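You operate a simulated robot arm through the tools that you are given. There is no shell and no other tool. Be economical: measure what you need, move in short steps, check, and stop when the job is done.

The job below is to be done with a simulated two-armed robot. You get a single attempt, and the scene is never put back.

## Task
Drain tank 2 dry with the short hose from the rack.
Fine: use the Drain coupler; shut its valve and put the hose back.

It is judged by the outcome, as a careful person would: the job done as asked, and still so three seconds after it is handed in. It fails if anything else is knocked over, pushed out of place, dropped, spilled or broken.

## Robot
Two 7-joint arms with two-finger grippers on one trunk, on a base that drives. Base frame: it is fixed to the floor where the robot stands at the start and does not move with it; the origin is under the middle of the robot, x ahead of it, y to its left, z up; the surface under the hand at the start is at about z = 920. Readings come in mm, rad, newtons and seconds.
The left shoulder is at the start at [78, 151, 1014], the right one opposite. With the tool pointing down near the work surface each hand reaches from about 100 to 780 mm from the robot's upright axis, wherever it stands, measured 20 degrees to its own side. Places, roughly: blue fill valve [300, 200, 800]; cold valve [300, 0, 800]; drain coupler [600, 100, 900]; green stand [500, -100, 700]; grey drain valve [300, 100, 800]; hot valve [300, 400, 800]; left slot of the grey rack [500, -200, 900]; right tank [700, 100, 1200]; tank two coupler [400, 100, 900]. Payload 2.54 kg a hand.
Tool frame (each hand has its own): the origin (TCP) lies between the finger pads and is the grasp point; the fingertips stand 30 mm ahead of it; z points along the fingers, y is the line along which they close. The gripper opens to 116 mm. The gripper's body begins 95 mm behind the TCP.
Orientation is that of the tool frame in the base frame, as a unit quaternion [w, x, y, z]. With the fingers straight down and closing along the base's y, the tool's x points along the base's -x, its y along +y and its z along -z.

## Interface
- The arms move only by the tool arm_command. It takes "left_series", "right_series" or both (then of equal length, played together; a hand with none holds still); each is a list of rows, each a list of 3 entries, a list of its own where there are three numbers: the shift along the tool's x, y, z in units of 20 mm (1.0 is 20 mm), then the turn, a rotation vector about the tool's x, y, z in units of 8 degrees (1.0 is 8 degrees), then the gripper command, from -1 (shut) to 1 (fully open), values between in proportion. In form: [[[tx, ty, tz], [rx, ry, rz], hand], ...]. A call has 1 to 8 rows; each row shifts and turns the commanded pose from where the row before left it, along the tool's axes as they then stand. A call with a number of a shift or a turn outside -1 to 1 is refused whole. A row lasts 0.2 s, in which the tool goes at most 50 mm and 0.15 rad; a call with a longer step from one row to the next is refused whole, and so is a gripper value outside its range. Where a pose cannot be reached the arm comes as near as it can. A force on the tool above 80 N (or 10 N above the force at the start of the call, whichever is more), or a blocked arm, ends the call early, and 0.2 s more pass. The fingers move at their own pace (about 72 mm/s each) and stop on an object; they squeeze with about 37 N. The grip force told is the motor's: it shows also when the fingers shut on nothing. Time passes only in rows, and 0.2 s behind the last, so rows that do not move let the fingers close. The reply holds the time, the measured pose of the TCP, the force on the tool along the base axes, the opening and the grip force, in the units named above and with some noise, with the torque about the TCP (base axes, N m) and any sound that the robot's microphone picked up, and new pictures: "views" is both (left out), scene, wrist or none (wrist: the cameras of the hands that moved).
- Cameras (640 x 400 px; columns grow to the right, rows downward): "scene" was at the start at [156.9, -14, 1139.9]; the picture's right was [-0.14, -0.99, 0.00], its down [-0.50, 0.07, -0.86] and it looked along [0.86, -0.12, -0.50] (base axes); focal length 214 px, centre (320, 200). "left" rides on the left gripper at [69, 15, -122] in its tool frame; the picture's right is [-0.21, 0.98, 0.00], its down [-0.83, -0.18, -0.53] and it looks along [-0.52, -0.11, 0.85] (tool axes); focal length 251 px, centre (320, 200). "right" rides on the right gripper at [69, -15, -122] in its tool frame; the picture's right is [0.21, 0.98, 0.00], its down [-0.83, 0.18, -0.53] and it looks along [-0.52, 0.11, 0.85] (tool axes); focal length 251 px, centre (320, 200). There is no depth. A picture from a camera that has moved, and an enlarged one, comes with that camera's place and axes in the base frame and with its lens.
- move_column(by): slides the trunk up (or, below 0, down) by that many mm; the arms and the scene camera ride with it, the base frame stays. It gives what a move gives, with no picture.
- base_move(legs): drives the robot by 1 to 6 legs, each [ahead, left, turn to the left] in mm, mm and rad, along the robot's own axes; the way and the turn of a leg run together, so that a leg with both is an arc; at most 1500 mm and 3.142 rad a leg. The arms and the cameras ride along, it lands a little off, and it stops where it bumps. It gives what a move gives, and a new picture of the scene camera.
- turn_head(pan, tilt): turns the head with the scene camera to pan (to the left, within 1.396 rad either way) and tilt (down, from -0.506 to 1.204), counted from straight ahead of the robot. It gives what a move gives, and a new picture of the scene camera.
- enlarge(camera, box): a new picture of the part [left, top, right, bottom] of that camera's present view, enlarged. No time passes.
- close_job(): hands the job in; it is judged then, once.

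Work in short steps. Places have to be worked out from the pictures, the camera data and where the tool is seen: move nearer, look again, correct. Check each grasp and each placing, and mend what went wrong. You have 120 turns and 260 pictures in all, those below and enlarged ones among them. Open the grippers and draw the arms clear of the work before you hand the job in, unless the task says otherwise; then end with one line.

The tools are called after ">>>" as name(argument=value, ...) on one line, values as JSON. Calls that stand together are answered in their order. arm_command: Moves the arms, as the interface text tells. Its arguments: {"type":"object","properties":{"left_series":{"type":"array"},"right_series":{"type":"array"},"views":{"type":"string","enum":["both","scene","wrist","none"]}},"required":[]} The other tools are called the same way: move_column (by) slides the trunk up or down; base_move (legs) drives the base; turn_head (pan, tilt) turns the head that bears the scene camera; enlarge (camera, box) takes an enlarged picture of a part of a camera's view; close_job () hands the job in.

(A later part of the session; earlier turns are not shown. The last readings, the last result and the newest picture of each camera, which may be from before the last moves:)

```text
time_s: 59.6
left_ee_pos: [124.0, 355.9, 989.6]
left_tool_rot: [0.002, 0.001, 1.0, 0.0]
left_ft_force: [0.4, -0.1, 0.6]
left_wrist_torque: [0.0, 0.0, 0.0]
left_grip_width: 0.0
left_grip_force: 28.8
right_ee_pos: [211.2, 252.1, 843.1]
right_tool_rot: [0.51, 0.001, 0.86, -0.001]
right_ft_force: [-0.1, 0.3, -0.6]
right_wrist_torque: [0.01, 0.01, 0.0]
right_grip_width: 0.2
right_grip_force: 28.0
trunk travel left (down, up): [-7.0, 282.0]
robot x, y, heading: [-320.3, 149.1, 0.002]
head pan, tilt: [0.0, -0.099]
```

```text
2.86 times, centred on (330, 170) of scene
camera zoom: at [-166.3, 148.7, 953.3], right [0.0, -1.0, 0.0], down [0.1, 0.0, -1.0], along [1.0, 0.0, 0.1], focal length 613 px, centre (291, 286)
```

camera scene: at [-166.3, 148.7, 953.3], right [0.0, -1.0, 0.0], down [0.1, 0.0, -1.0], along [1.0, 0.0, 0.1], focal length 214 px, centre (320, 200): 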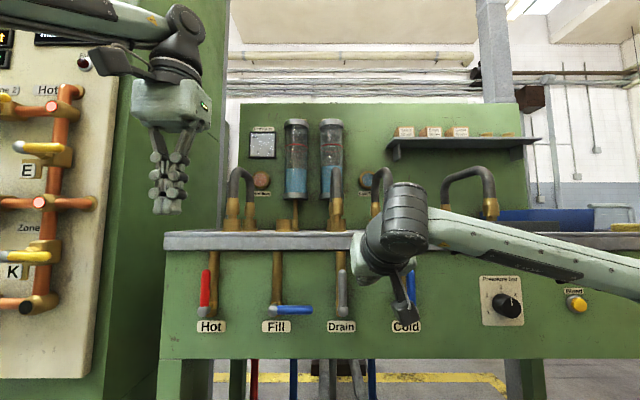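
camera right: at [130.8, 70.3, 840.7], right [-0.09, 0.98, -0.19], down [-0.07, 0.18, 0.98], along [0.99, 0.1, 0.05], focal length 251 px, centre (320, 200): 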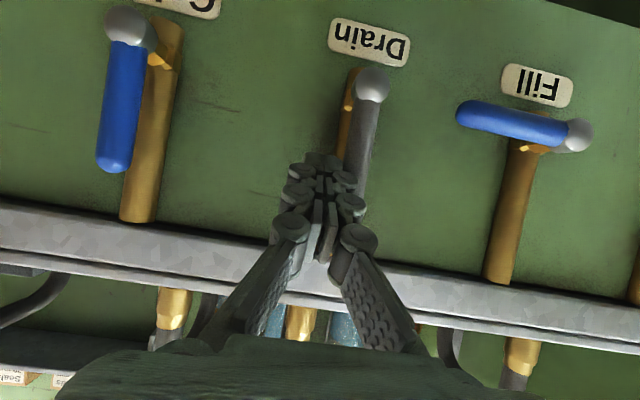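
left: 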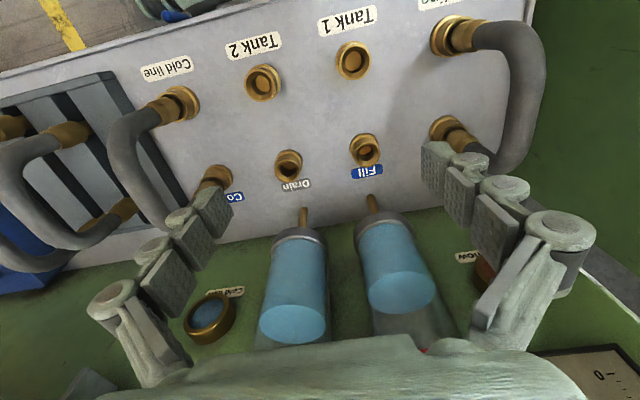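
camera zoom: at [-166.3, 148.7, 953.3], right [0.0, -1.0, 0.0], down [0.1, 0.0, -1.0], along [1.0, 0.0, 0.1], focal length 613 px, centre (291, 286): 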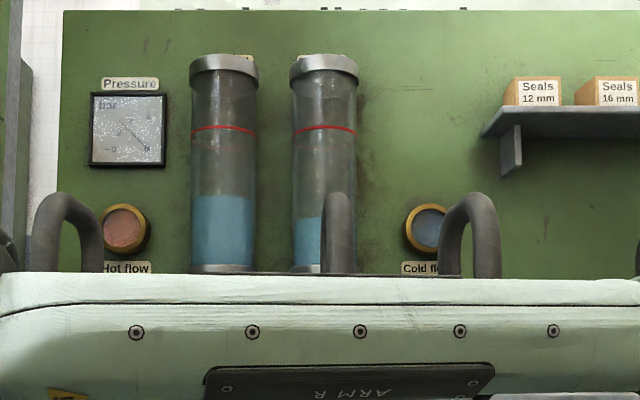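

It drops steadily, about 3.4 px/s with roughly 50 px left. I wait longer.

>>> arm_command(right_series=[[[0, 0, 0], [0, 0, 0], -1], [[0, 0, 0], [0, 0, 0], -1], [[0, 0, 0], [0, 0, 0], -1], [[0, 0, 0], [0, 0, 0], -1], [[0, 0, 0], [0, 0, 0], -1], [[0, 0, 0], [0, 0, 0], -1], [[0, 0, 0], [0, 0, 0], -1], [[0, 0, 0], [0, 0, 0], -1]], views="none")

>>> arm_command(right_series=[[[0, 0, 0], [0, 0, 0], -1], [[0, 0, 0], [0, 0, 0], -1], [[0, 0, 0], [0, 0, 0], -1], [[0, 0, 0], [0, 0, 0], -1], [[0, 0, 0], [0, 0, 0], -1], [[0, 0, 0], [0, 0, 0], -1], [[0, 0, 0], [0, 0, 0], -1], [[0, 0, 0], [0, 0, 0], -1]], views="none")

>>> arm_command(right_series=[[[0, 0, 0], [0, 0, 0], -1], [[0, 0, 0], [0, 0, 0], -1], [[0, 0, 0], [0, 0, 0], -1], [[0, 0, 0], [0, 0, 0], -1], [[0, 0, 0], [0, 0, 0], -1], [[0, 0, 0], [0, 0, 0], -1], [[0, 0, 0], [0, 0, 0], -1], [[0, 0, 0], [0, 0, 0], -1]], views="none")

>>> arm_command(right_series=[[[0, 0, 0], [0, 0, 0], -1], [[0, 0, 0], [0, 0, 0], -1], [[0, 0, 0], [0, 0, 0], -1], [[0, 0, 0], [0, 0, 0], -1], [[0, 0, 0], [0, 0, 0], -1], [[0, 0, 0], [0, 0, 0], -1], [[0, 0, 0], [0, 0, 0], -1], [[0, 0, 0], [0, 0, 0], -1]], views="none")

>>> arm_command(right_series=[[[0, 0, 0], [0, 0, 0], -1], [[0, 0, 0], [0, 0, 0], -1], [[0, 0, 0], [0, 0, 0], -1], [[0, 0, 0], [0, 0, 0], -1], [[0, 0, 0], [0, 0, 0], -1], [[0, 0, 0], [0, 0, 0], -1], [[0, 0, 0], [0, 0, 0], -1], [[0, 0, 0], [0, 0, 0], -1]], views="none")

>>> arm_command(right_series=[[[0, 0, 0], [0, 0, 0], -1], [[0, 0, 0], [0, 0, 0], -1], [[0, 0, 0], [0, 0, 0], -1], [[0, 0, 0], [0, 0, 0], -1], [[0, 0, 0], [0, 0, 0], -1], [[0, 0, 0], [0, 0, 0], -1], [[0, 0, 0], [0, 0, 0], -1], [[0, 0, 0], [0, 0, 0], -1]], views="none")

>>> arm_command(right_series=[[[0, 0, 0], [0, 0, 0], -1], [[0, 0, 0], [0, 0, 0], -1], [[0, 0, 0], [0, 0, 0], -1], [[0, 0, 0], [0, 0, 0], -1], [[0, 0, 0], [0, 0, 0], -1], [[0, 0, 0], [0, 0, 0], -1], [[0, 0, 0], [0, 0, 0], -1], [[0, 0, 0], [0, 0, 0], -1]], views="none")

>>> arm_command(right_series=[[[0, 0, 0], [0, 0, 0], -1], [[0, 0, 0], [0, 0, 0], -1], [[0, 0, 0], [0, 0, 0], -1], [[0, 0, 0], [0, 0, 0], -1], [[0, 0, 0], [0, 0, 0], -1], [[0, 0, 0], [0, 0, 0], -1], [[0, 0, 0], [0, 0, 0], -1], [[0, 0, 0], [0, 0, 0], -1]], views="none")

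>>> enlarge(camera="scene", box=[220, 100, 440, 240])

```text
time_s: 61.4
left_ee_pos: [123.5, 355.9, 988.5]
left_tool_rot: [0.003, 0.0, 1.0, -0.001]
left_ft_force: [-0.1, -0.3, 0.7]
left_wrist_torque: [0.01, 0.02, 0.06]
left_grip_width: 0.1
left_grip_force: 28.8
right_ee_pos: [210.8, 254.1, 842.7]
right_tool_rot: [0.509, 0.001, 0.861, -0.001]
right_ft_force: [0.2, -0.6, 0.2]
right_wrist_torque: [-0.01, -0.01, 0.01]
right_grip_width: 0.1
right_grip_force: 28.8
trunk travel left (down, up): [-7.0, 282.0]
robot x, y, heading: [-322.8, 149.0, -0.006]
head pan, tilt: [0.0, -0.099]
```

```text
time_s: 63.2
left_ee_pos: [124.8, 356.5, 988.9]
left_tool_rot: [0.003, 0.0, 1.0, 0.0]
left_ft_force: [0.3, 0.1, 0.5]
left_wrist_torque: [0.0, -0.02, -0.01]
left_grip_width: 0.0
left_grip_force: 28.6
right_ee_pos: [211.6, 253.9, 843.6]
right_tool_rot: [0.511, 0.001, 0.86, -0.001]
right_ft_force: [-0.4, -0.2, 0.3]
right_wrist_torque: [-0.02, 0.02, -0.02]
right_grip_width: 0.0
right_grip_force: 28.6
trunk travel left (down, up): [-7.0, 282.0]
robot x, y, heading: [-319.9, 157.6, 0.0]
head pan, tilt: [0.0, -0.099]
```

```text
time_s: 65.0
left_ee_pos: [124.4, 354.6, 989.2]
left_tool_rot: [0.003, 0.0, 1.0, -0.001]
left_ft_force: [0.6, 0.5, -0.2]
left_wrist_torque: [-0.01, -0.02, 0.02]
left_grip_width: 0.0
left_grip_force: 28.3
right_ee_pos: [211.4, 252.3, 843.7]
right_tool_rot: [0.51, 0.002, 0.86, -0.002]
right_ft_force: [-0.9, -0.4, 0.8]
right_wrist_torque: [0.01, 0.03, -0.04]
right_grip_width: 0.0
right_grip_force: 29.0
trunk travel left (down, up): [-7.0, 282.0]
robot x, y, heading: [-319.5, 146.9, 0.003]
head pan, tilt: [0.0, -0.099]
```

```text
time_s: 66.8
left_ee_pos: [123.6, 355.8, 988.3]
left_tool_rot: [0.003, 0.001, 1.0, 0.0]
left_ft_force: [0.0, 0.4, 0.2]
left_wrist_torque: [-0.01, 0.0, -0.04]
left_grip_width: 0.1
left_grip_force: 28.7
right_ee_pos: [211.7, 252.6, 843.5]
right_tool_rot: [0.51, 0.001, 0.86, -0.001]
right_ft_force: [-0.2, 0.7, 0.1]
right_wrist_torque: [-0.02, 0.04, 0.01]
right_grip_width: 0.0
right_grip_force: 28.5
trunk travel left (down, up): [-7.0, 282.0]
robot x, y, heading: [-322.6, 152.1, -0.002]
head pan, tilt: [0.0, -0.099]
```

```text
time_s: 68.6
left_ee_pos: [124.2, 355.9, 989.2]
left_tool_rot: [0.002, 0.0, 1.0, 0.0]
left_ft_force: [0.8, 0.3, 0.7]
left_wrist_torque: [0.0, 0.04, 0.02]
left_grip_width: 0.3
left_grip_force: 29.2
right_ee_pos: [210.8, 253.9, 842.4]
right_tool_rot: [0.509, 0.002, 0.861, -0.002]
right_ft_force: [-0.6, 0.8, 0.0]
right_wrist_torque: [-0.02, 0.0, -0.01]
right_grip_width: 0.0
right_grip_force: 28.5
trunk travel left (down, up): [-7.0, 282.0]
robot x, y, heading: [-319.4, 148.0, -0.001]
head pan, tilt: [0.0, -0.099]
```

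```text
time_s: 70.4
left_ee_pos: [123.8, 354.3, 989.6]
left_tool_rot: [0.003, 0.0, 1.0, 0.0]
left_ft_force: [0.3, 0.5, 0.5]
left_wrist_torque: [0.02, -0.03, 0.0]
left_grip_width: 0.0
left_grip_force: 28.8
right_ee_pos: [211.1, 253.3, 843.7]
right_tool_rot: [0.51, 0.002, 0.86, -0.002]
right_ft_force: [-0.2, 0.2, 0.1]
right_wrist_torque: [0.0, -0.01, 0.03]
right_grip_width: 0.0
right_grip_force: 28.6
trunk travel left (down, up): [-7.0, 282.0]
robot x, y, heading: [-321.1, 150.3, 0.001]
head pan, tilt: [0.0, -0.099]
```

```text
time_s: 72.2
left_ee_pos: [124.4, 355.9, 989.0]
left_tool_rot: [0.003, 0.001, 1.0, -0.001]
left_ft_force: [0.3, 0.7, -0.1]
left_wrist_torque: [0.02, -0.02, 0.02]
left_grip_width: 0.0
left_grip_force: 28.7
right_ee_pos: [211.7, 253.5, 844.0]
right_tool_rot: [0.509, 0.001, 0.861, -0.001]
right_ft_force: [-0.1, -0.7, -0.1]
right_wrist_torque: [-0.02, 0.0, -0.02]
right_grip_width: 0.2
right_grip_force: 28.6
trunk travel left (down, up): [-7.0, 282.0]
robot x, y, heading: [-323.7, 153.7, 0.0]
head pan, tilt: [0.0, -0.099]
```

```text
time_s: 74.0
left_ee_pos: [123.8, 355.2, 988.6]
left_tool_rot: [0.002, 0.001, 1.0, 0.0]
left_ft_force: [0.2, 0.5, 0.4]
left_wrist_torque: [0.0, 0.02, 0.0]
left_grip_width: 0.1
left_grip_force: 28.1
right_ee_pos: [211.5, 253.3, 844.4]
right_tool_rot: [0.51, 0.001, 0.86, -0.001]
right_ft_force: [0.3, -0.7, 1.5]
right_wrist_torque: [0.03, -0.02, 0.01]
right_grip_width: 0.1
right_grip_force: 28.5
trunk travel left (down, up): [-7.0, 282.0]
robot x, y, heading: [-317.7, 152.5, 0.002]
head pan, tilt: [0.0, -0.099]
```

```text
2.86 times, centred on (330, 170) of scene
camera zoom: at [-166.3, 148.7, 953.3], right [0.0, -1.0, 0.0], down [0.1, 0.0, -1.0], along [1.0, 0.0, 0.1], focal length 613 px, centre (291, 286)
```

zoom: 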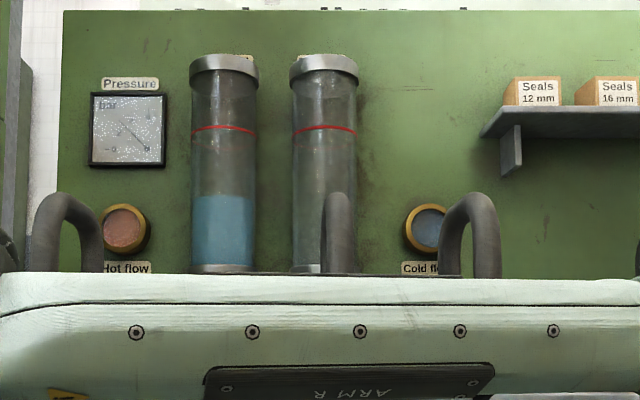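

Tank 2 looks empty. I allow several more seconds for any water behind the bottom cap, then return the hand to y≈134.

>>> arm_command(right_series=[[[0, 0, 0], [0, 0, 0], -1], [[0, 0, 0], [0, 0, 0], -1], [[0, 0, 0], [0, 0, 0], -1], [[0, 0, 0], [0, 0, 0], -1], [[0, 0, 0], [0, 0, 0], -1], [[0, 0, 0], [0, 0, 0], -1], [[0, 0, 0], [0, 0, 0], -1], [[0, 0, 0], [0, 0, 0], -1]], views="none")

>>> arm_command(right_series=[[[0, 0, 0], [0, 0, 0], -1], [[0, 0, 0], [0, 0, 0], -1], [[0, 0, 0], [0, 0, 0], -1], [[0, 0, 0], [0, 0, 0], -1], [[0, 0, 0], [0, 0, 0], -1], [[0, 0, 0], [0, 0, 0], -1], [[0, 0, 0], [0, 0, 0], -1], [[0, 0, 0], [0, 0, 0], -1]], views="none")

>>> arm_command(right_series=[[[0, 0, 0], [0, 0, 0], -1], [[0, 0, 0], [0, 0, 0], -1], [[0, 0, 0], [0, 0, 0], -1], [[0, 0, 0], [0, 0, 0], -1], [[0, 0, 0], [0, 0, 0], -1], [[0, 0, 0], [0, 0, 0], -1], [[0, 0, 0], [0, 0, 0], -1], [[0, 0, 0], [0, 0, 0], -1]], views="none")

>>> enlarge(camera="scene", box=[280, 110, 360, 210])

>>> arm_command(right_series=[[[0, -1, 0], [0, 0, 0], -1], [[0, -1, 0], [0, 0, 0], -1], [[0, -1, 0], [0, 0, 0], -1], [[0, -1, 0], [0, 0, 0], -1], [[0, -1, 0], [0, 0, 0], -1], [[0, -1, 0], [0, 0, 0], -1], [[0, 0, 0], [0, 0, 0], -1]], views="wrist")

>>> turn_head(pan=0.1, tilt=0.5)

```text
time_s: 75.8
left_ee_pos: [123.5, 355.1, 989.1]
left_tool_rot: [0.002, 0.001, 1.0, 0.0]
left_ft_force: [0.2, 0.8, 0.1]
left_wrist_torque: [0.01, 0.03, 0.0]
left_grip_width: 0.3
left_grip_force: 28.4
right_ee_pos: [211.6, 252.8, 842.5]
right_tool_rot: [0.51, 0.001, 0.86, -0.002]
right_ft_force: [-0.2, -0.2, 0.0]
right_wrist_torque: [0.01, -0.02, 0.0]
right_grip_width: 0.2
right_grip_force: 28.7
trunk travel left (down, up): [-7.0, 282.0]
robot x, y, heading: [-317.6, 149.2, 0.002]
head pan, tilt: [0.0, -0.099]
```

```text
time_s: 77.6
left_ee_pos: [122.9, 356.1, 989.4]
left_tool_rot: [0.002, 0.001, 1.0, 0.0]
left_ft_force: [-0.5, -0.2, -0.1]
left_wrist_torque: [0.02, -0.02, -0.01]
left_grip_width: 0.2
left_grip_force: 28.6
right_ee_pos: [212.3, 253.0, 843.7]
right_tool_rot: [0.51, 0.002, 0.86, -0.001]
right_ft_force: [-0.3, 0.9, -0.1]
right_wrist_torque: [0.03, -0.02, 0.01]
right_grip_width: 0.0
right_grip_force: 28.7
trunk travel left (down, up): [-7.0, 282.0]
robot x, y, heading: [-323.7, 148.3, -0.0]
head pan, tilt: [0.0, -0.099]
```

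```text
time_s: 79.4
left_ee_pos: [123.9, 355.5, 989.1]
left_tool_rot: [0.003, 0.0, 1.0, 0.0]
left_ft_force: [-0.2, -0.3, -0.2]
left_wrist_torque: [0.03, 0.0, -0.02]
left_grip_width: 0.2
left_grip_force: 28.6
right_ee_pos: [211.1, 253.1, 843.9]
right_tool_rot: [0.51, 0.001, 0.86, -0.002]
right_ft_force: [-0.4, 0.2, 0.2]
right_wrist_torque: [0.04, -0.04, 0.05]
right_grip_width: 0.1
right_grip_force: 28.6
trunk travel left (down, up): [-7.0, 282.0]
robot x, y, heading: [-319.8, 151.5, 0.001]
head pan, tilt: [0.0, -0.099]
```

```text
4.00 times, centred on (320, 160) of scene
camera zoom: at [-166.3, 148.7, 953.3], right [0.0, -1.0, 0.0], down [0.1, 0.0, -1.0], along [1.0, 0.0, 0.1], focal length 858 px, centre (320, 360)
```

zoom: 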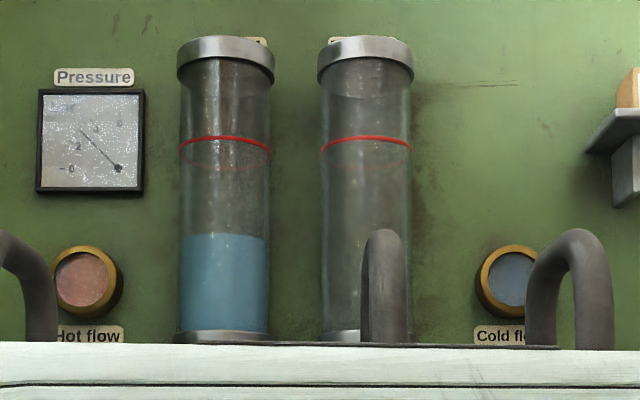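

```text
time_s: 81.0
left_ee_pos: [124.0, 354.8, 990.1]
left_tool_rot: [0.003, 0.001, 1.0, 0.0]
left_ft_force: [0.3, -0.1, -0.1]
left_wrist_torque: [0.0, 0.01, 0.0]
left_grip_width: 0.0
left_grip_force: 28.7
right_ee_pos: [211.1, 134.0, 843.6]
right_tool_rot: [0.51, 0.001, 0.86, -0.001]
right_ft_force: [1.0, -0.5, 0.1]
right_wrist_torque: [0.03, 0.01, -0.01]
right_grip_width: 0.0
right_grip_force: 29.1
trunk travel left (down, up): [-7.0, 282.0]
robot x, y, heading: [-320.5, 152.3, 0.004]
head pan, tilt: [0.0, -0.099]
camera right: at [70.9, 118.3, 840.9], right [-0.1, 0.98, -0.19], down [-0.07, 0.18, 0.98], along [0.99, 0.11, 0.05], focal length 251 px, centre (320, 200)
```

right: 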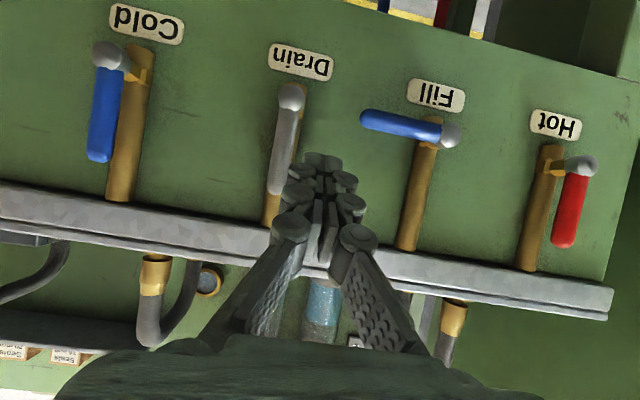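

```text
time_s: 82.0
left_ee_pos: [123.9, 355.1, 989.9]
left_tool_rot: [0.002, 0.001, 1.0, 0.001]
left_ft_force: [-0.4, -0.4, 0.5]
left_wrist_torque: [-0.02, 0.02, -0.04]
left_grip_width: 0.0
left_grip_force: 28.5
right_ee_pos: [210.5, 134.0, 843.3]
right_tool_rot: [0.51, 0.001, 0.86, -0.001]
right_ft_force: [0.1, -0.2, 0.1]
right_wrist_torque: [0.0, 0.01, -0.02]
right_grip_width: 0.0
right_grip_force: 28.6
trunk travel left (down, up): [-7.0, 282.0]
robot x, y, heading: [-318.0, 147.5, 0.001]
head pan, tilt: [0.099, 0.499]
camera scene: at [-162.8, 157.7, 898.5], right [0.1, -1.0, 0.0], down [-0.48, -0.05, -0.88], along [0.87, 0.09, -0.48], focal length 214 px, centre (320, 200)
```

scene: 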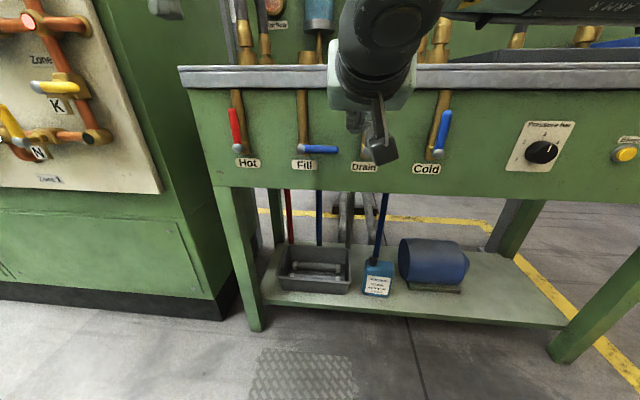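

Tank 2 is completely empty, and Tank 1 is untouched. I advance the fingers to the left of the upright handle.

>>> arm_command(right_series=[[[-0.485, 0, 0.875], [0, 0, 0], -1], [[-0.485, 0, 0.875], [0, 0, 0], -1], [[-0.46, 0, 0.83], [0, 0, 0], -1], [[0, -0.5, 0], [0, 0, 0], -1], [[0, -0.8, 0], [0, 0, 0], -1], [[-0.08, -0.8, -0.05], [0, 0, 0], -1]], views="wrist")

```text
time_s: 83.4
left_ee_pos: [123.3, 355.7, 988.6]
left_tool_rot: [0.003, 0.001, 1.0, 0.0]
left_ft_force: [1.0, -0.2, -0.8]
left_wrist_torque: [0.01, -0.01, 0.01]
left_grip_width: 0.0
left_grip_force: 28.5
right_ee_pos: [270.5, 91.2, 845.7]
right_tool_rot: [0.51, 0.001, 0.86, -0.001]
right_ft_force: [-1.0, 0.6, 0.8]
right_wrist_torque: [0.01, -0.03, 0.0]
right_grip_width: 0.0
right_grip_force: 28.8
trunk travel left (down, up): [-7.0, 282.0]
robot x, y, heading: [-317.9, 150.1, -0.003]
head pan, tilt: [0.099, 0.499]
camera right: at [130.0, 75.1, 843.3], right [-0.1, 0.98, -0.19], down [-0.07, 0.18, 0.98], along [0.99, 0.11, 0.05], focal length 251 px, centre (320, 200)
```

right: 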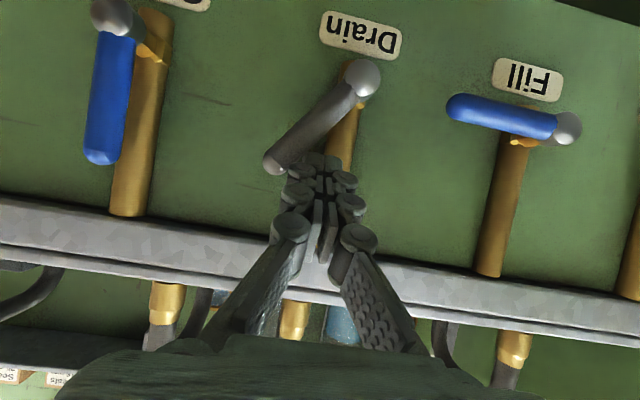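

The handle is moving down as planned. I continue the arc to horizontal.

>>> arm_command(right_series=[[[0.317, -0.725, 0.176], [0, 0, 0], -1], [[0.317, -0.725, 0.176], [0, 0, 0], -1], [[0.6, -0.44, 0.333], [0, 0, 0], -1], [[0.6, -0.44, 0.333], [0, 0, 0], -1], [[0.1, 0, 0.06], [0, 0, 0], -1], [[0, 0, 0], [0, 0, 0], -1]], views="wrist")

>>> enlarge(camera="scene", box=[290, 90, 450, 190])

```text
time_s: 84.8
left_ee_pos: [124.1, 356.5, 989.5]
left_tool_rot: [0.004, 0.001, 1.0, 0.0]
left_ft_force: [0.5, 0.7, -0.3]
left_wrist_torque: [0.0, 0.0, 0.0]
left_grip_width: 0.0
left_grip_force: 28.5
right_ee_pos: [271.4, 44.9, 805.7]
right_tool_rot: [0.514, 0.001, 0.858, 0.0]
right_ft_force: [7.2, 1.6, 15.8]
right_wrist_torque: [0.14, -0.46, 0.15]
right_grip_width: 5.9
right_grip_force: 28.6
trunk travel left (down, up): [-7.0, 282.0]
robot x, y, heading: [-322.5, 148.9, -0.004]
head pan, tilt: [0.099, 0.499]
camera right: at [130.0, 29.7, 801.9], right [-0.1, 0.98, -0.19], down [-0.08, 0.18, 0.98], along [0.99, 0.11, 0.06], focal length 251 px, centre (320, 200)
```

right: 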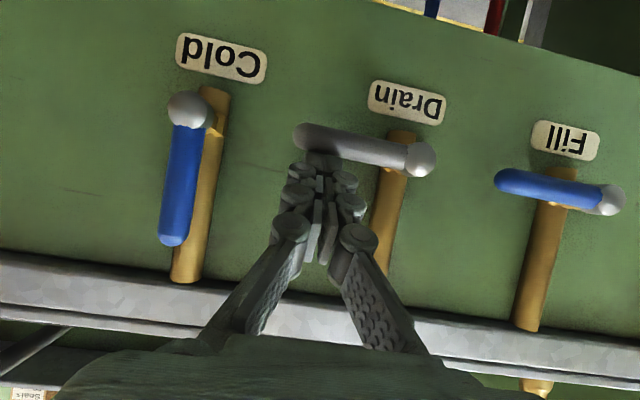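

```text
4.00 times, centred on (370, 140) of scene
camera zoom: at [-163.5, 158.0, 898.8], right [0.1, -1.0, 0.0], down [-0.48, -0.05, -0.88], along [0.87, 0.09, -0.48], focal length 858 px, centre (120, 440)
```

zoom: 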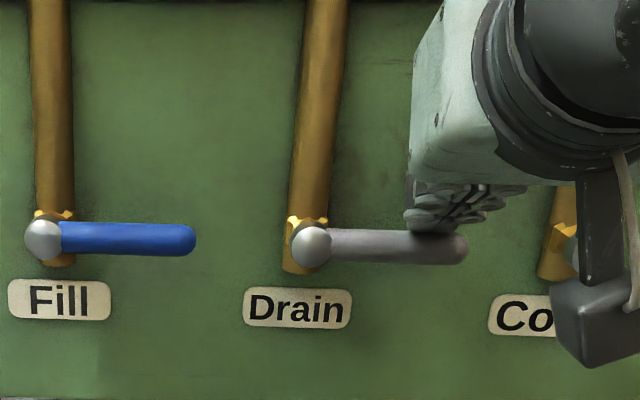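

The handle is horizontal against its stop, matching Fill: the drain valve is shut. I withdraw the hand and raise the trunk.

>>> arm_command(right_series=[[[-0.6, 0, -0.3], [0, 0, 0], -1], [[0.485, 0, -0.875], [0, 0, 0], -1], [[0.485, 0, -0.875], [0, 0, 0], -1], [[0.485, 0, -0.875], [0, 0, 0], -1], [[0.485, 0, -0.875], [0, 0, 0], -1], [[0.485, 0, -0.875], [0, 0, 0], -1]], views="none")

>>> enlarge(camera="scene", box=[210, 80, 450, 200])

>>> move_column(by=280)

```text
time_s: 86.2
left_ee_pos: [124.1, 356.5, 989.2]
left_tool_rot: [0.002, 0.0, 1.0, 0.0]
left_ft_force: [-0.1, -0.4, 0.5]
left_wrist_torque: [0.0, -0.01, 0.01]
left_grip_width: 0.0
left_grip_force: 29.0
right_ee_pos: [169.7, 45.9, 815.0]
right_tool_rot: [0.51, 0.002, 0.86, -0.002]
right_ft_force: [-0.4, 0.3, 0.1]
right_wrist_torque: [-0.01, 0.01, -0.02]
right_grip_width: 0.0
right_grip_force: 29.5
trunk travel left (down, up): [-7.0, 282.0]
robot x, y, heading: [-319.4, 149.5, 0.003]
head pan, tilt: [0.099, 0.499]
```

```text
2.67 times, centred on (330, 140) of scene
camera zoom: at [-162.8, 157.7, 898.4], right [0.1, -1.0, 0.0], down [-0.48, -0.05, -0.88], along [0.87, 0.09, -0.48], focal length 572 px, centre (293, 360)
```

zoom: 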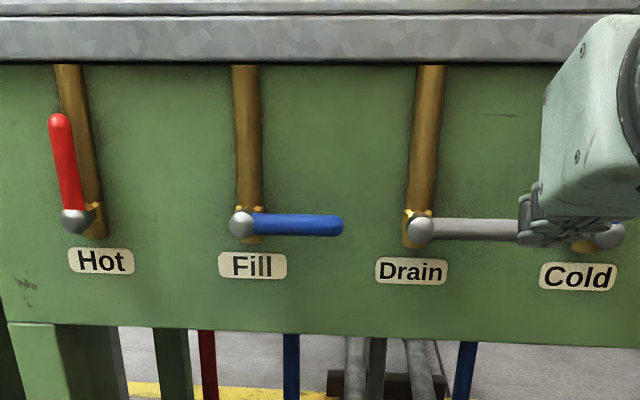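

```text
time_s: 89.0
left_ee_pos: [123.1, 355.1, 1268.4]
left_tool_rot: [0.002, 0.001, 1.0, 0.0]
left_ft_force: [-0.2, 0.1, -0.2]
left_wrist_torque: [0.01, -0.02, 0.0]
left_grip_width: 0.1
left_grip_force: 28.6
right_ee_pos: [170.5, 45.2, 1094.5]
right_tool_rot: [0.51, 0.001, 0.86, -0.001]
right_ft_force: [0.7, -0.3, -0.3]
right_wrist_torque: [0.03, -0.01, 0.02]
right_grip_width: 0.0
right_grip_force: 28.5
trunk travel left (down, up): [-287.0, 2.0]
robot x, y, heading: [-317.4, 150.4, 0.003]
head pan, tilt: [0.099, 0.499]
```

Valve shut confirmed. I turn the hand back to pointing down and over to y≈102.

>>> arm_command(right_series=[[[0, 0.35, 0], [0, 0.96, 0], -1], [[0, 0.35, 0], [0, 0.96, 0], -1], [[0, 0.35, 0], [0, 0.96, 0], -1], [[0, 0.35, 0], [0, 0.96, 0], -1], [[0, 0.35, 0], [0, 0.96, 0], -1], [[0, 0.35, 0], [0, 0.96, 0], -1], [[0, 0.35, 0], [0, 0.96, 0], -1], [[0, 0.35, 0], [0, 0.94, 0], -1]], views="none")

>>> arm_command(right_series=[[[0, 0, -1], [0, 0, 0], -0.2], [[0, 0, -1], [0, 0, 0], -0.2], [[0, 0, -1], [0, 0, 0], -0.2], [[0, 0, -1], [0, 0, 0], -0.2], [[0, 0, -1], [0, 0, 0], -0.2], [[0, 0, -1], [0, 0, 0], -0.2]], views="none")

>>> turn_head(pan=-0.2, tilt=0.35)

```text
time_s: 90.8
left_ee_pos: [124.8, 356.1, 1267.4]
left_tool_rot: [0.003, 0.0, 1.0, 0.0]
left_ft_force: [-0.5, -0.1, 0.3]
left_wrist_torque: [-0.04, 0.01, -0.02]
left_grip_width: 0.2
left_grip_force: 28.9
right_ee_pos: [173.0, 101.9, 1094.8]
right_tool_rot: [-0.001, 0.001, 1.0, -0.001]
right_ft_force: [-0.2, -0.1, 0.1]
right_wrist_torque: [0.01, 0.02, 0.0]
right_grip_width: 0.0
right_grip_force: 28.7
trunk travel left (down, up): [-287.0, 2.0]
robot x, y, heading: [-321.7, 148.4, 0.002]
head pan, tilt: [0.099, 0.499]
```

```text
time_s: 92.2
left_ee_pos: [123.6, 355.2, 1269.8]
left_tool_rot: [0.002, 0.001, 1.0, 0.0]
left_ft_force: [-0.2, 0.0, 0.2]
left_wrist_torque: [-0.01, -0.01, -0.04]
left_grip_width: 0.0
left_grip_force: 28.2
right_ee_pos: [171.3, 101.0, 1215.7]
right_tool_rot: [0.001, 0.001, 1.0, 0.0]
right_ft_force: [1.2, 0.3, 0.6]
right_wrist_torque: [-0.03, -0.02, -0.02]
right_grip_width: 46.4
right_grip_force: 0.1
trunk travel left (down, up): [-287.0, 2.0]
robot x, y, heading: [-324.6, 148.5, -0.0]
head pan, tilt: [0.099, 0.499]
```

```text
time_s: 93.0
left_ee_pos: [124.0, 355.9, 1267.6]
left_tool_rot: [0.002, 0.001, 1.0, 0.0]
left_ft_force: [-0.2, -1.1, 0.0]
left_wrist_torque: [-0.01, 0.02, 0.01]
left_grip_width: 0.3
left_grip_force: 28.2
right_ee_pos: [171.7, 102.1, 1214.4]
right_tool_rot: [0.001, 0.001, 1.0, 0.0]
right_ft_force: [0.1, 0.4, 0.4]
right_wrist_torque: [0.01, 0.02, -0.04]
right_grip_width: 46.3
right_grip_force: 0.1
trunk travel left (down, up): [-287.0, 2.0]
robot x, y, heading: [-321.6, 151.9, 0.001]
head pan, tilt: [-0.201, 0.351]
camera scene: at [-162.2, 130.2, 1192.0], right [-0.2, -0.98, 0.0], down [-0.34, 0.07, -0.94], along [0.92, -0.19, -0.34], focal length 214 px, centre (320, 200)
```

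scene: 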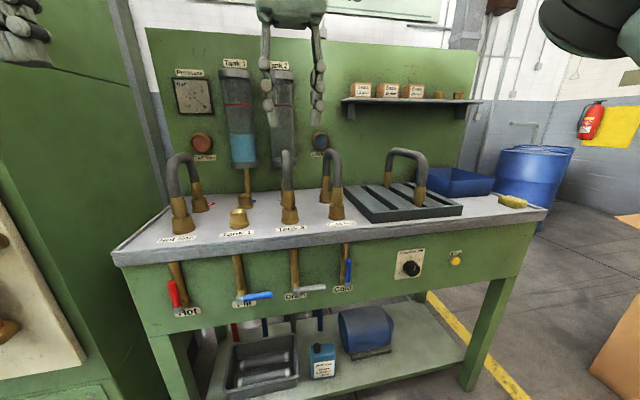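

I drive the base forward 304 mm, putting the open hand above the hose crown.

>>> base_move(legs=[[304, 0, 0]])

>>> arm_command(right_series=[[[0, 0, 0], [0, 0, 0], 0.1], [[0, 0, 0], [0, 0, 0], 0.1]], views="wrist")

```text
time_s: 95.1
left_ee_pos: [429.1, 354.6, 1269.6]
left_tool_rot: [0.003, 0.0, 1.0, 0.0]
left_ft_force: [0.2, 0.3, 0.0]
left_wrist_torque: [0.05, 0.02, -0.01]
left_grip_width: 0.2
left_grip_force: 28.6
right_ee_pos: [476.5, 100.2, 1215.0]
right_tool_rot: [0.0, 0.003, 1.0, 0.0]
right_ft_force: [0.3, -0.8, -0.4]
right_wrist_torque: [-0.01, 0.02, 0.01]
right_grip_width: 46.5
right_grip_force: 0.1
trunk travel left (down, up): [-287.0, 2.0]
robot x, y, heading: [-17.3, 149.4, -0.003]
head pan, tilt: [-0.201, 0.351]
camera scene: at [142.5, 129.5, 1192.0], right [-0.2, -0.98, 0.0], down [-0.34, 0.07, -0.94], along [0.92, -0.19, -0.34], focal length 214 px, centre (320, 200)
```

scene: 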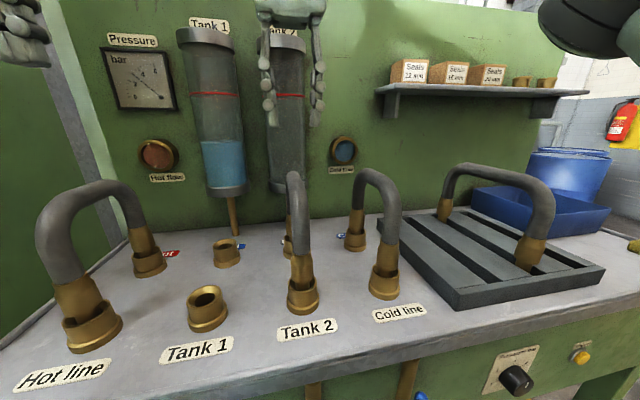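

```text
time_s: 95.7
left_ee_pos: [428.4, 354.0, 1270.0]
left_tool_rot: [0.002, 0.0, 1.0, 0.0]
left_ft_force: [-0.2, 1.0, 0.5]
left_wrist_torque: [-0.01, 0.0, 0.05]
left_grip_width: 0.1
left_grip_force: 28.2
right_ee_pos: [476.7, 100.8, 1214.4]
right_tool_rot: [0.001, 0.003, 1.0, 0.0]
right_ft_force: [0.6, 0.8, 0.8]
right_wrist_torque: [0.03, -0.03, 0.0]
right_grip_width: 63.9
right_grip_force: 0.1
trunk travel left (down, up): [-287.0, 2.0]
robot x, y, heading: [-18.5, 144.2, 0.001]
head pan, tilt: [-0.201, 0.351]
camera right: at [406.5, 85.1, 1336.2], right [-0.21, 0.98, 0.0], down [0.83, 0.18, 0.53], along [0.52, 0.11, -0.84], focal length 251 px, centre (320, 200)
```

right: 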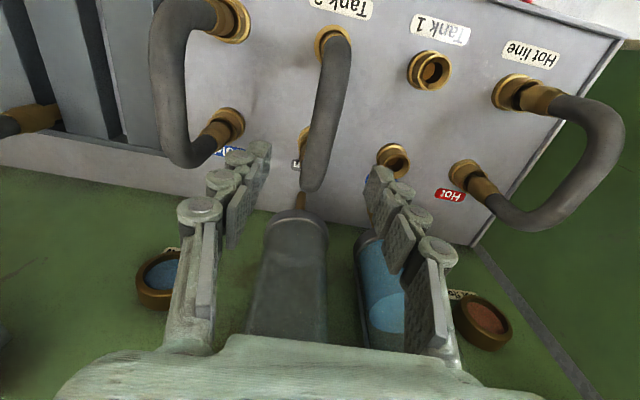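

The hose runs centrally between the fingers. I descend to z≈1094 and grip.

>>> arm_command(right_series=[[[0.05, 0.04, 1], [0, 0, 0], 0.1], [[0, 0, 1], [0, 0, 0], 0.1], [[0, 0, 1], [0, 0, 0], 0.1], [[0, 0, 1], [0, 0, 0], 0.1], [[0, 0, 1], [0, 0, 0], 0.1], [[0, 0, 1], [0, 0, 0], 0.1], [[0, 0, 0], [0, 0, 0], 0.1]])

```text
time_s: 97.3
left_ee_pos: [429.0, 353.9, 1269.1]
left_tool_rot: [0.003, 0.001, 1.0, 0.0]
left_ft_force: [0.3, -0.3, 0.2]
left_wrist_torque: [0.0, 0.02, 0.0]
left_grip_width: 0.0
left_grip_force: 28.6
right_ee_pos: [475.7, 100.1, 1093.6]
right_tool_rot: [0.001, 0.002, 1.0, 0.0]
right_ft_force: [-0.7, -1.1, -0.2]
right_wrist_torque: [0.0, 0.0, 0.01]
right_grip_width: 63.9
right_grip_force: 0.0
trunk travel left (down, up): [-287.0, 2.0]
robot x, y, heading: [-16.9, 147.7, -0.004]
head pan, tilt: [-0.201, 0.351]
camera scene: at [141.8, 129.5, 1192.1], right [-0.2, -0.98, 0.0], down [-0.34, 0.07, -0.94], along [0.92, -0.19, -0.34], focal length 214 px, centre (320, 200)
camera right: at [405.6, 85.4, 1216.1], right [-0.21, 0.98, 0.0], down [0.83, 0.18, 0.54], along [0.52, 0.11, -0.84], focal length 251 px, centre (320, 200)
```

scene: 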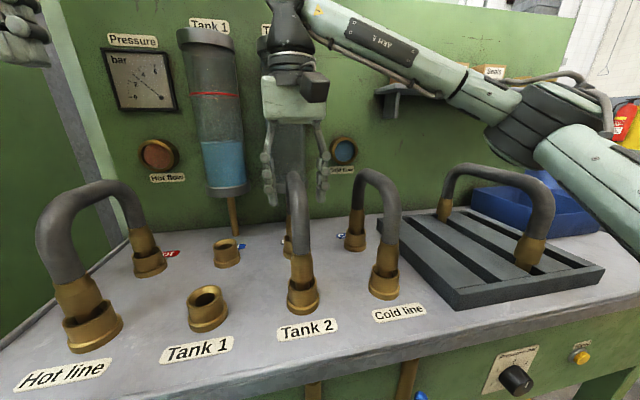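
right: 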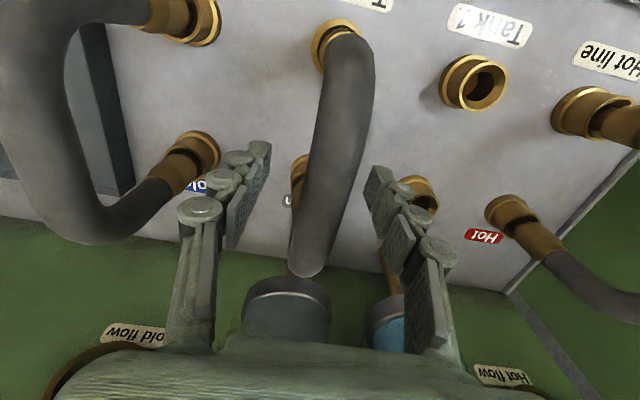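

Aligned. I close and lift gently.

>>> arm_command(right_series=[[[0, 0.06, 0], [0, 0, 0], -1], [[0, 0, 0], [0, 0, 0], -1], [[0, 0, 0], [0, 0, 0], -1], [[0, 0, 0], [0, 0, 0], -1], [[0, 0, -0.4], [0, 0, 0], -1], [[0, 0, -0.6], [0, 0, 0], -1], [[0, 0, -0.8], [0, 0, 0], -1], [[0, 0, -0.8], [0, 0, 0], -1]], views="scene")

```text
time_s: 99.1
left_ee_pos: [427.6, 354.3, 1267.8]
left_tool_rot: [0.003, 0.001, 1.0, 0.0]
left_ft_force: [0.3, -0.4, -0.3]
left_wrist_torque: [-0.01, -0.02, 0.01]
left_grip_width: 0.0
left_grip_force: 28.5
right_ee_pos: [474.6, 101.8, 1147.8]
right_tool_rot: [0.0, 0.002, 1.0, -0.001]
right_ft_force: [-0.1, 0.0, -3.1]
right_wrist_torque: [-0.02, 0.03, 0.0]
right_grip_width: 23.3
right_grip_force: 36.8
trunk travel left (down, up): [-287.0, 2.0]
robot x, y, heading: [-22.1, 151.3, -0.007]
head pan, tilt: [-0.201, 0.351]
camera scene: at [141.9, 129.6, 1192.0], right [-0.2, -0.98, 0.0], down [-0.34, 0.07, -0.94], along [0.92, -0.19, -0.34], focal length 214 px, centre (320, 200)
```

scene: 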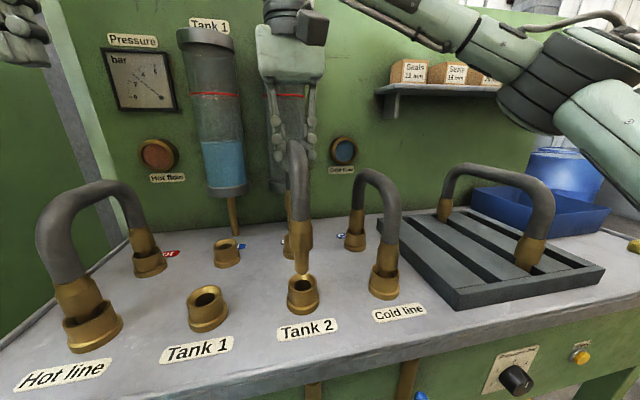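

The hose is out cleanly. I raise it to clear the cold hose, pulling back ~45 mm for reach.

>>> arm_command(right_series=[[[0, 0, -1], [0, 0, 0], -1], [[0, 0, -1], [0, 0, 0], -1], [[0.3, 0, -1], [0, 0, 0], -1], [[0.5, 0, -1], [0, 0, 0], -1], [[0.7, 0, -1], [0, 0, 0], -1], [[0.8, 0, -1], [0, 0, 0], -1], [[0, 0, -1], [0, 0, 0], -1], [[0, 0, -1], [0, 0, 0], -1]], views="scene")

```text
time_s: 100.9
left_ee_pos: [427.9, 354.7, 1269.4]
left_tool_rot: [0.003, 0.001, 1.0, -0.001]
left_ft_force: [0.2, -0.3, 0.5]
left_wrist_torque: [-0.04, -0.05, -0.01]
left_grip_width: 0.0
left_grip_force: 28.9
right_ee_pos: [428.2, 104.5, 1308.5]
right_tool_rot: [0.003, 0.001, 1.0, 0.001]
right_ft_force: [0.4, -0.3, -2.7]
right_wrist_torque: [-0.04, 0.0, -0.01]
right_grip_width: 23.7
right_grip_force: 37.0
trunk travel left (down, up): [-287.0, 2.0]
robot x, y, heading: [-14.8, 150.2, -0.006]
head pan, tilt: [-0.201, 0.351]
camera scene: at [141.2, 130.4, 1192.2], right [-0.2, -0.98, 0.0], down [-0.34, 0.07, -0.94], along [0.92, -0.19, -0.34], focal length 214 px, centre (320, 200)
```

scene: 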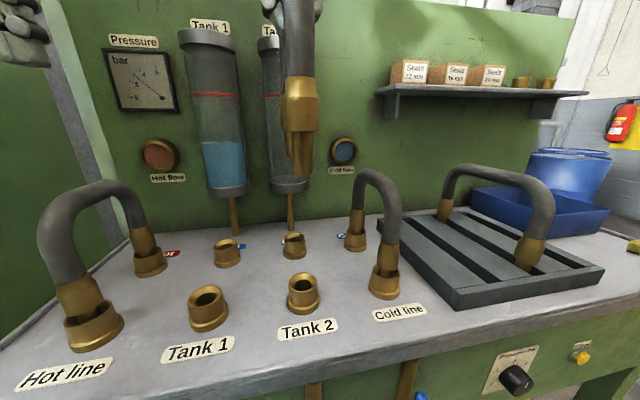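

Clearance is the same as on the way out. I drive the base 150 mm right (back to its start lane), then the arm does the rest.

>>> base_move(legs=[[0, -150, 0]])

>>> arm_command(right_series=[[[0, -1, 0], [0, 0, 0], -1], [[0, -1, 0], [0, 0, 0], -1], [[0, -1, 0], [0, 0, 0], -1], [[0, -1, 0], [0, 0, 0], -1], [[0, -1, 0], [0, 0, 0], -1], [[0, -1, 0], [0, 0, 0], -1], [[0, -1, 0], [0, 0, 0], -1], [[0, -0.5, 0], [0, 0, 0], -1]], views="scene")

```text
time_s: 103.0
left_ee_pos: [427.8, 204.0, 1268.7]
left_tool_rot: [0.003, 0.0, 1.0, -0.001]
left_ft_force: [-0.1, 0.3, -0.3]
left_wrist_torque: [-0.01, -0.02, -0.02]
left_grip_width: 0.1
left_grip_force: 28.8
right_ee_pos: [429.2, -48.5, 1307.8]
right_tool_rot: [0.001, 0.003, 1.0, 0.0]
right_ft_force: [0.3, -0.2, -3.3]
right_wrist_torque: [-0.01, 0.03, 0.01]
right_grip_width: 23.9
right_grip_force: 36.8
trunk travel left (down, up): [-287.0, 2.0]
robot x, y, heading: [-16.8, -2.7, -0.004]
head pan, tilt: [-0.201, 0.351]
camera scene: at [141.8, -20.9, 1192.0], right [-0.2, -0.98, 0.0], down [-0.34, 0.07, -0.94], along [0.92, -0.19, -0.34], focal length 214 px, centre (320, 200)
```

scene: 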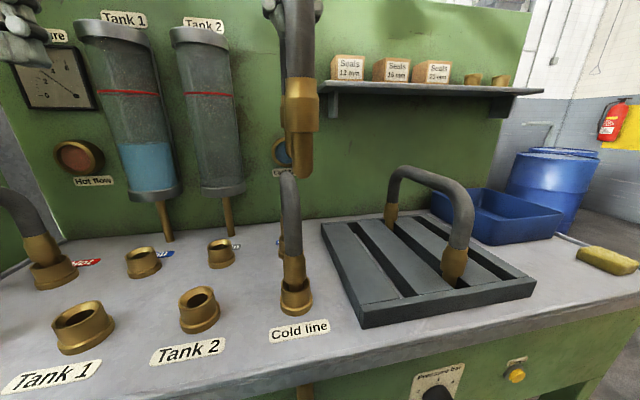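

```text
time_s: 104.8
left_ee_pos: [428.7, 204.3, 1270.6]
left_tool_rot: [0.003, 0.002, 1.0, 0.001]
left_ft_force: [-0.7, -0.4, -0.3]
left_wrist_torque: [0.0, -0.05, -0.03]
left_grip_width: 0.0
left_grip_force: 28.8
right_ee_pos: [429.1, -199.1, 1306.5]
right_tool_rot: [0.002, 0.002, 1.0, 0.0]
right_ft_force: [-0.2, -0.6, -2.3]
right_wrist_torque: [0.02, 0.0, 0.01]
right_grip_width: 24.0
right_grip_force: 37.2
trunk travel left (down, up): [-287.0, 2.0]
robot x, y, heading: [-16.5, -1.4, -0.002]
head pan, tilt: [-0.201, 0.351]
camera scene: at [141.9, -20.9, 1192.0], right [-0.2, -0.98, 0.0], down [-0.34, 0.07, -0.94], along [0.92, -0.19, -0.34], focal length 214 px, centre (320, 200)
```

scene: 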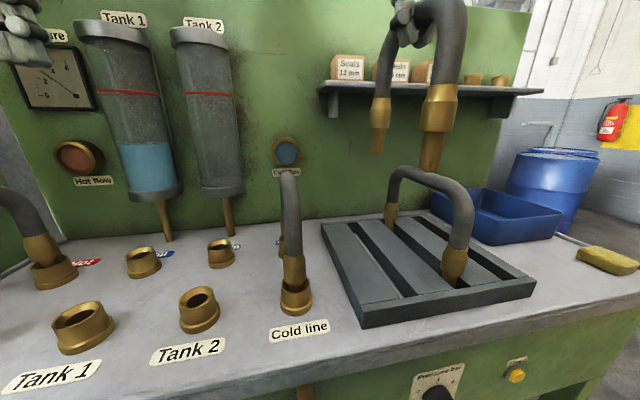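

Now above the rack. I descend to just above the left slot at the original x=475, y=-198.

>>> arm_command(right_series=[[[0, 0.05, 1], [0, 0, 0], -1], [[0, 0, 1], [0, 0, 0], -1], [[-0.8, 0, 1], [0, 0, 0], -1], [[-0.8, 0, 1], [0, 0, 0], -1], [[-0.7, 0, 1], [0, 0, 0], -1], [[0, 0, 1], [0, 0, 0], -1], [[0, 0, 0.9], [0, 0, 0], -1], [[0, 0, 0], [0, 0, 0], -1]], views="wrist")

>>> enlarge(camera="scene", box=[320, 130, 500, 310])

```text
time_s: 106.6
left_ee_pos: [428.0, 203.1, 1269.2]
left_tool_rot: [0.003, 0.0, 1.0, 0.001]
left_ft_force: [-0.3, 0.5, -0.3]
left_wrist_torque: [0.0, -0.02, 0.01]
left_grip_width: 0.4
left_grip_force: 28.7
right_ee_pos: [475.1, -196.7, 1168.8]
right_tool_rot: [0.0, 0.003, 1.0, 0.0]
right_ft_force: [-1.1, 0.0, -3.1]
right_wrist_torque: [0.0, 0.0, 0.0]
right_grip_width: 23.9
right_grip_force: 36.5
trunk travel left (down, up): [-287.0, 2.0]
robot x, y, heading: [-16.1, 1.2, -0.001]
head pan, tilt: [-0.201, 0.351]
camera right: at [404.5, -212.1, 1290.1], right [-0.21, 0.98, 0.0], down [0.83, 0.18, 0.54], along [0.52, 0.11, -0.84], focal length 251 px, centre (320, 200)
```

right: 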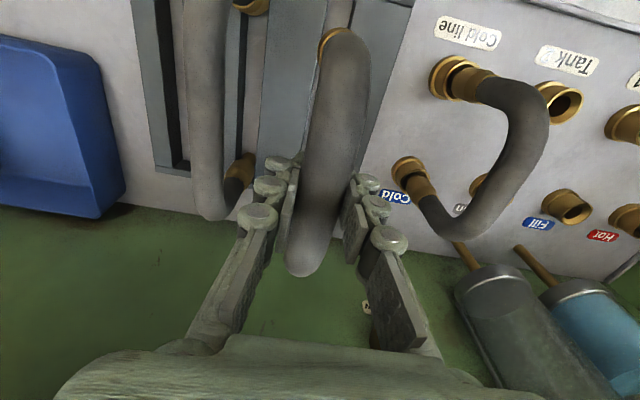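

```text
2.22 times, centred on (410, 220) of scene
camera zoom: at [141.6, -20.6, 1192.1], right [-0.2, -0.98, 0.0], down [-0.34, 0.07, -0.94], along [0.92, -0.19, -0.34], focal length 477 px, centre (120, 156)
```

zoom: 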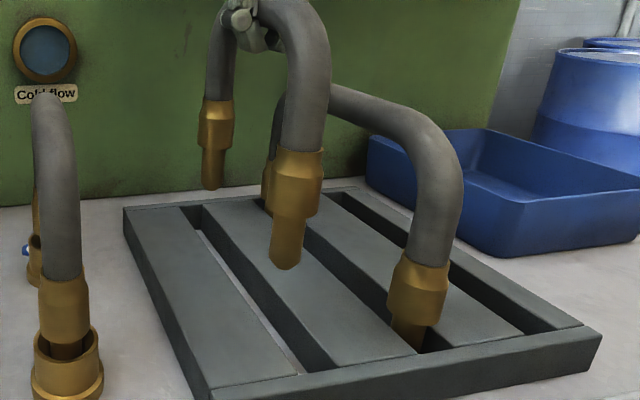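

The tip lines up with the left slot. I nudge y by -1.5 mm and lower in stages, watching force.

>>> arm_command(right_series=[[[0, -0.08, 0.6], [0, 0, 0], -1], [[0, 0, 0.8], [0, 0, 0], -1], [[0, 0, 0.5], [0, 0, 0], -1], [[0, 0, 0], [0, 0, 0], -1]], views="none")

>>> enlarge(camera="scene", box=[320, 130, 500, 310])

```text
time_s: 107.6
left_ee_pos: [428.4, 204.6, 1269.5]
left_tool_rot: [0.003, 0.001, 1.0, 0.0]
left_ft_force: [-0.7, 0.2, 0.8]
left_wrist_torque: [-0.02, -0.02, 0.0]
left_grip_width: 0.0
left_grip_force: 28.2
right_ee_pos: [475.0, -199.0, 1131.3]
right_tool_rot: [0.001, 0.003, 1.0, 0.0]
right_ft_force: [0.0, -0.4, -3.2]
right_wrist_torque: [-0.02, -0.02, 0.02]
right_grip_width: 24.2
right_grip_force: 37.1
trunk travel left (down, up): [-287.0, 2.0]
robot x, y, heading: [-19.6, 1.1, 0.002]
head pan, tilt: [-0.201, 0.351]
```

```text
2.22 times, centred on (410, 220) of scene
camera zoom: at [141.8, -20.7, 1192.0], right [-0.2, -0.98, 0.0], down [-0.34, 0.07, -0.94], along [0.92, -0.19, -0.34], focal length 477 px, centre (120, 156)
```

zoom: 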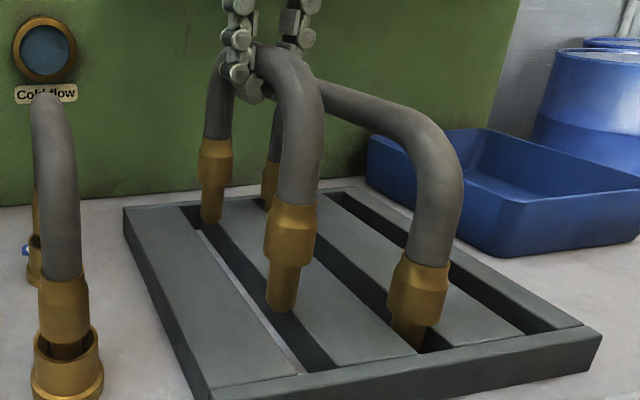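

The tips are poised right over the left slot with no contact. I continue down gently.

>>> arm_command(right_series=[[[0, 0, 0.5], [0, 0, 0], -1], [[0, 0, 0.5], [0, 0, 0], -1], [[0, 0, 0.3], [0, 0, 0], -1], [[0, 0, 0], [0, 0, 0], -1]], views="none")

>>> enlarge(camera="scene", box=[320, 130, 500, 310])

```text
time_s: 108.6
left_ee_pos: [429.4, 204.9, 1269.3]
left_tool_rot: [0.003, 0.002, 1.0, 0.0]
left_ft_force: [0.7, -0.3, 0.2]
left_wrist_torque: [0.01, 0.01, -0.02]
left_grip_width: 0.3
left_grip_force: 28.6
right_ee_pos: [474.3, -198.8, 1103.8]
right_tool_rot: [0.001, 0.002, 1.0, 0.001]
right_ft_force: [-0.6, 0.9, -3.0]
right_wrist_torque: [0.0, 0.02, 0.0]
right_grip_width: 24.0
right_grip_force: 37.2
trunk travel left (down, up): [-287.0, 2.0]
robot x, y, heading: [-20.1, -0.5, -0.003]
head pan, tilt: [-0.201, 0.351]
```

```text
2.22 times, centred on (410, 220) of scene
camera zoom: at [141.8, -20.7, 1192.0], right [-0.2, -0.98, 0.0], down [-0.34, 0.07, -0.94], along [0.92, -0.19, -0.34], focal length 477 px, centre (120, 156)
```

zoom: 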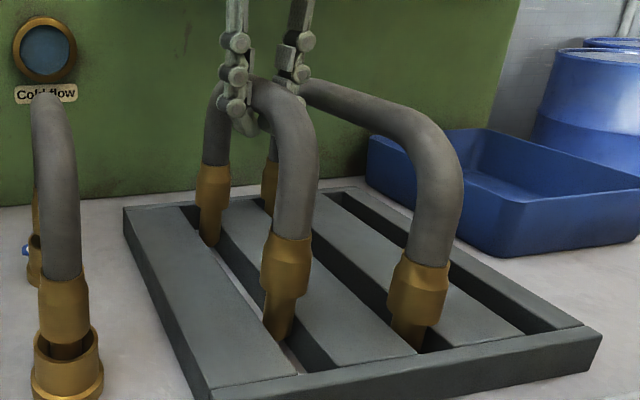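

It is sliding into the slot. I lower the last ~10 mm until I feel the seat.

>>> arm_command(right_series=[[[0, 0, 0.3], [0, 0, 0], -1], [[0, 0, 0.2], [0, 0, 0], -1], [[0, 0, 0.05], [0, 0, 0], -1], [[0, 0, 0], [0, 0, 0], -1]], views="none")

>>> enlarge(camera="scene", box=[320, 130, 500, 310])

```text
time_s: 109.6
left_ee_pos: [427.7, 203.9, 1269.6]
left_tool_rot: [0.003, 0.001, 1.0, 0.0]
left_ft_force: [-0.1, -0.5, 0.6]
left_wrist_torque: [-0.01, -0.02, -0.02]
left_grip_width: 0.0
left_grip_force: 28.6
right_ee_pos: [474.6, -198.3, 1093.2]
right_tool_rot: [0.001, 0.002, 1.0, 0.001]
right_ft_force: [-0.2, -1.0, -2.4]
right_wrist_torque: [-0.06, -0.01, 0.01]
right_grip_width: 24.0
right_grip_force: 37.3
trunk travel left (down, up): [-287.0, 2.0]
robot x, y, heading: [-15.7, 1.7, 0.003]
head pan, tilt: [-0.201, 0.351]
```

```text
2.22 times, centred on (410, 220) of scene
camera zoom: at [141.9, -20.8, 1192.0], right [-0.2, -0.98, 0.0], down [-0.34, 0.07, -0.94], along [0.92, -0.19, -0.34], focal length 477 px, centre (120, 156)
```

zoom: 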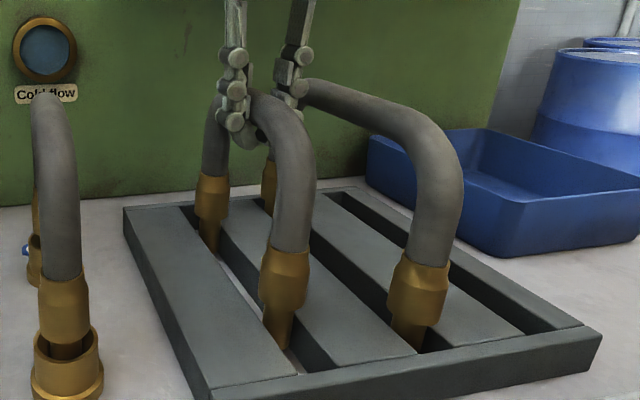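

The hose weight is still on the hand, so I ease down a few mm more until it rests.

>>> arm_command(right_series=[[[0, 0, 0.1], [0, 0, 0], -1], [[0, 0, 0.1], [0, 0, 0], -1], [[0, 0, 0], [0, 0, 0], -1]], views="none")

```text
time_s: 110.4
left_ee_pos: [428.6, 203.9, 1269.6]
left_tool_rot: [0.002, 0.0, 1.0, -0.001]
left_ft_force: [0.1, 0.4, 1.0]
left_wrist_torque: [0.03, 0.02, -0.01]
left_grip_width: 0.3
left_grip_force: 28.7
right_ee_pos: [474.5, -199.6, 1090.7]
right_tool_rot: [0.002, 0.003, 1.0, 0.001]
right_ft_force: [0.7, -0.4, -1.4]
right_wrist_torque: [-0.06, 0.09, -0.01]
right_grip_width: 24.0
right_grip_force: 37.1
trunk travel left (down, up): [-287.0, 2.0]
robot x, y, heading: [-17.1, 0.1, -0.004]
head pan, tilt: [-0.201, 0.351]
```

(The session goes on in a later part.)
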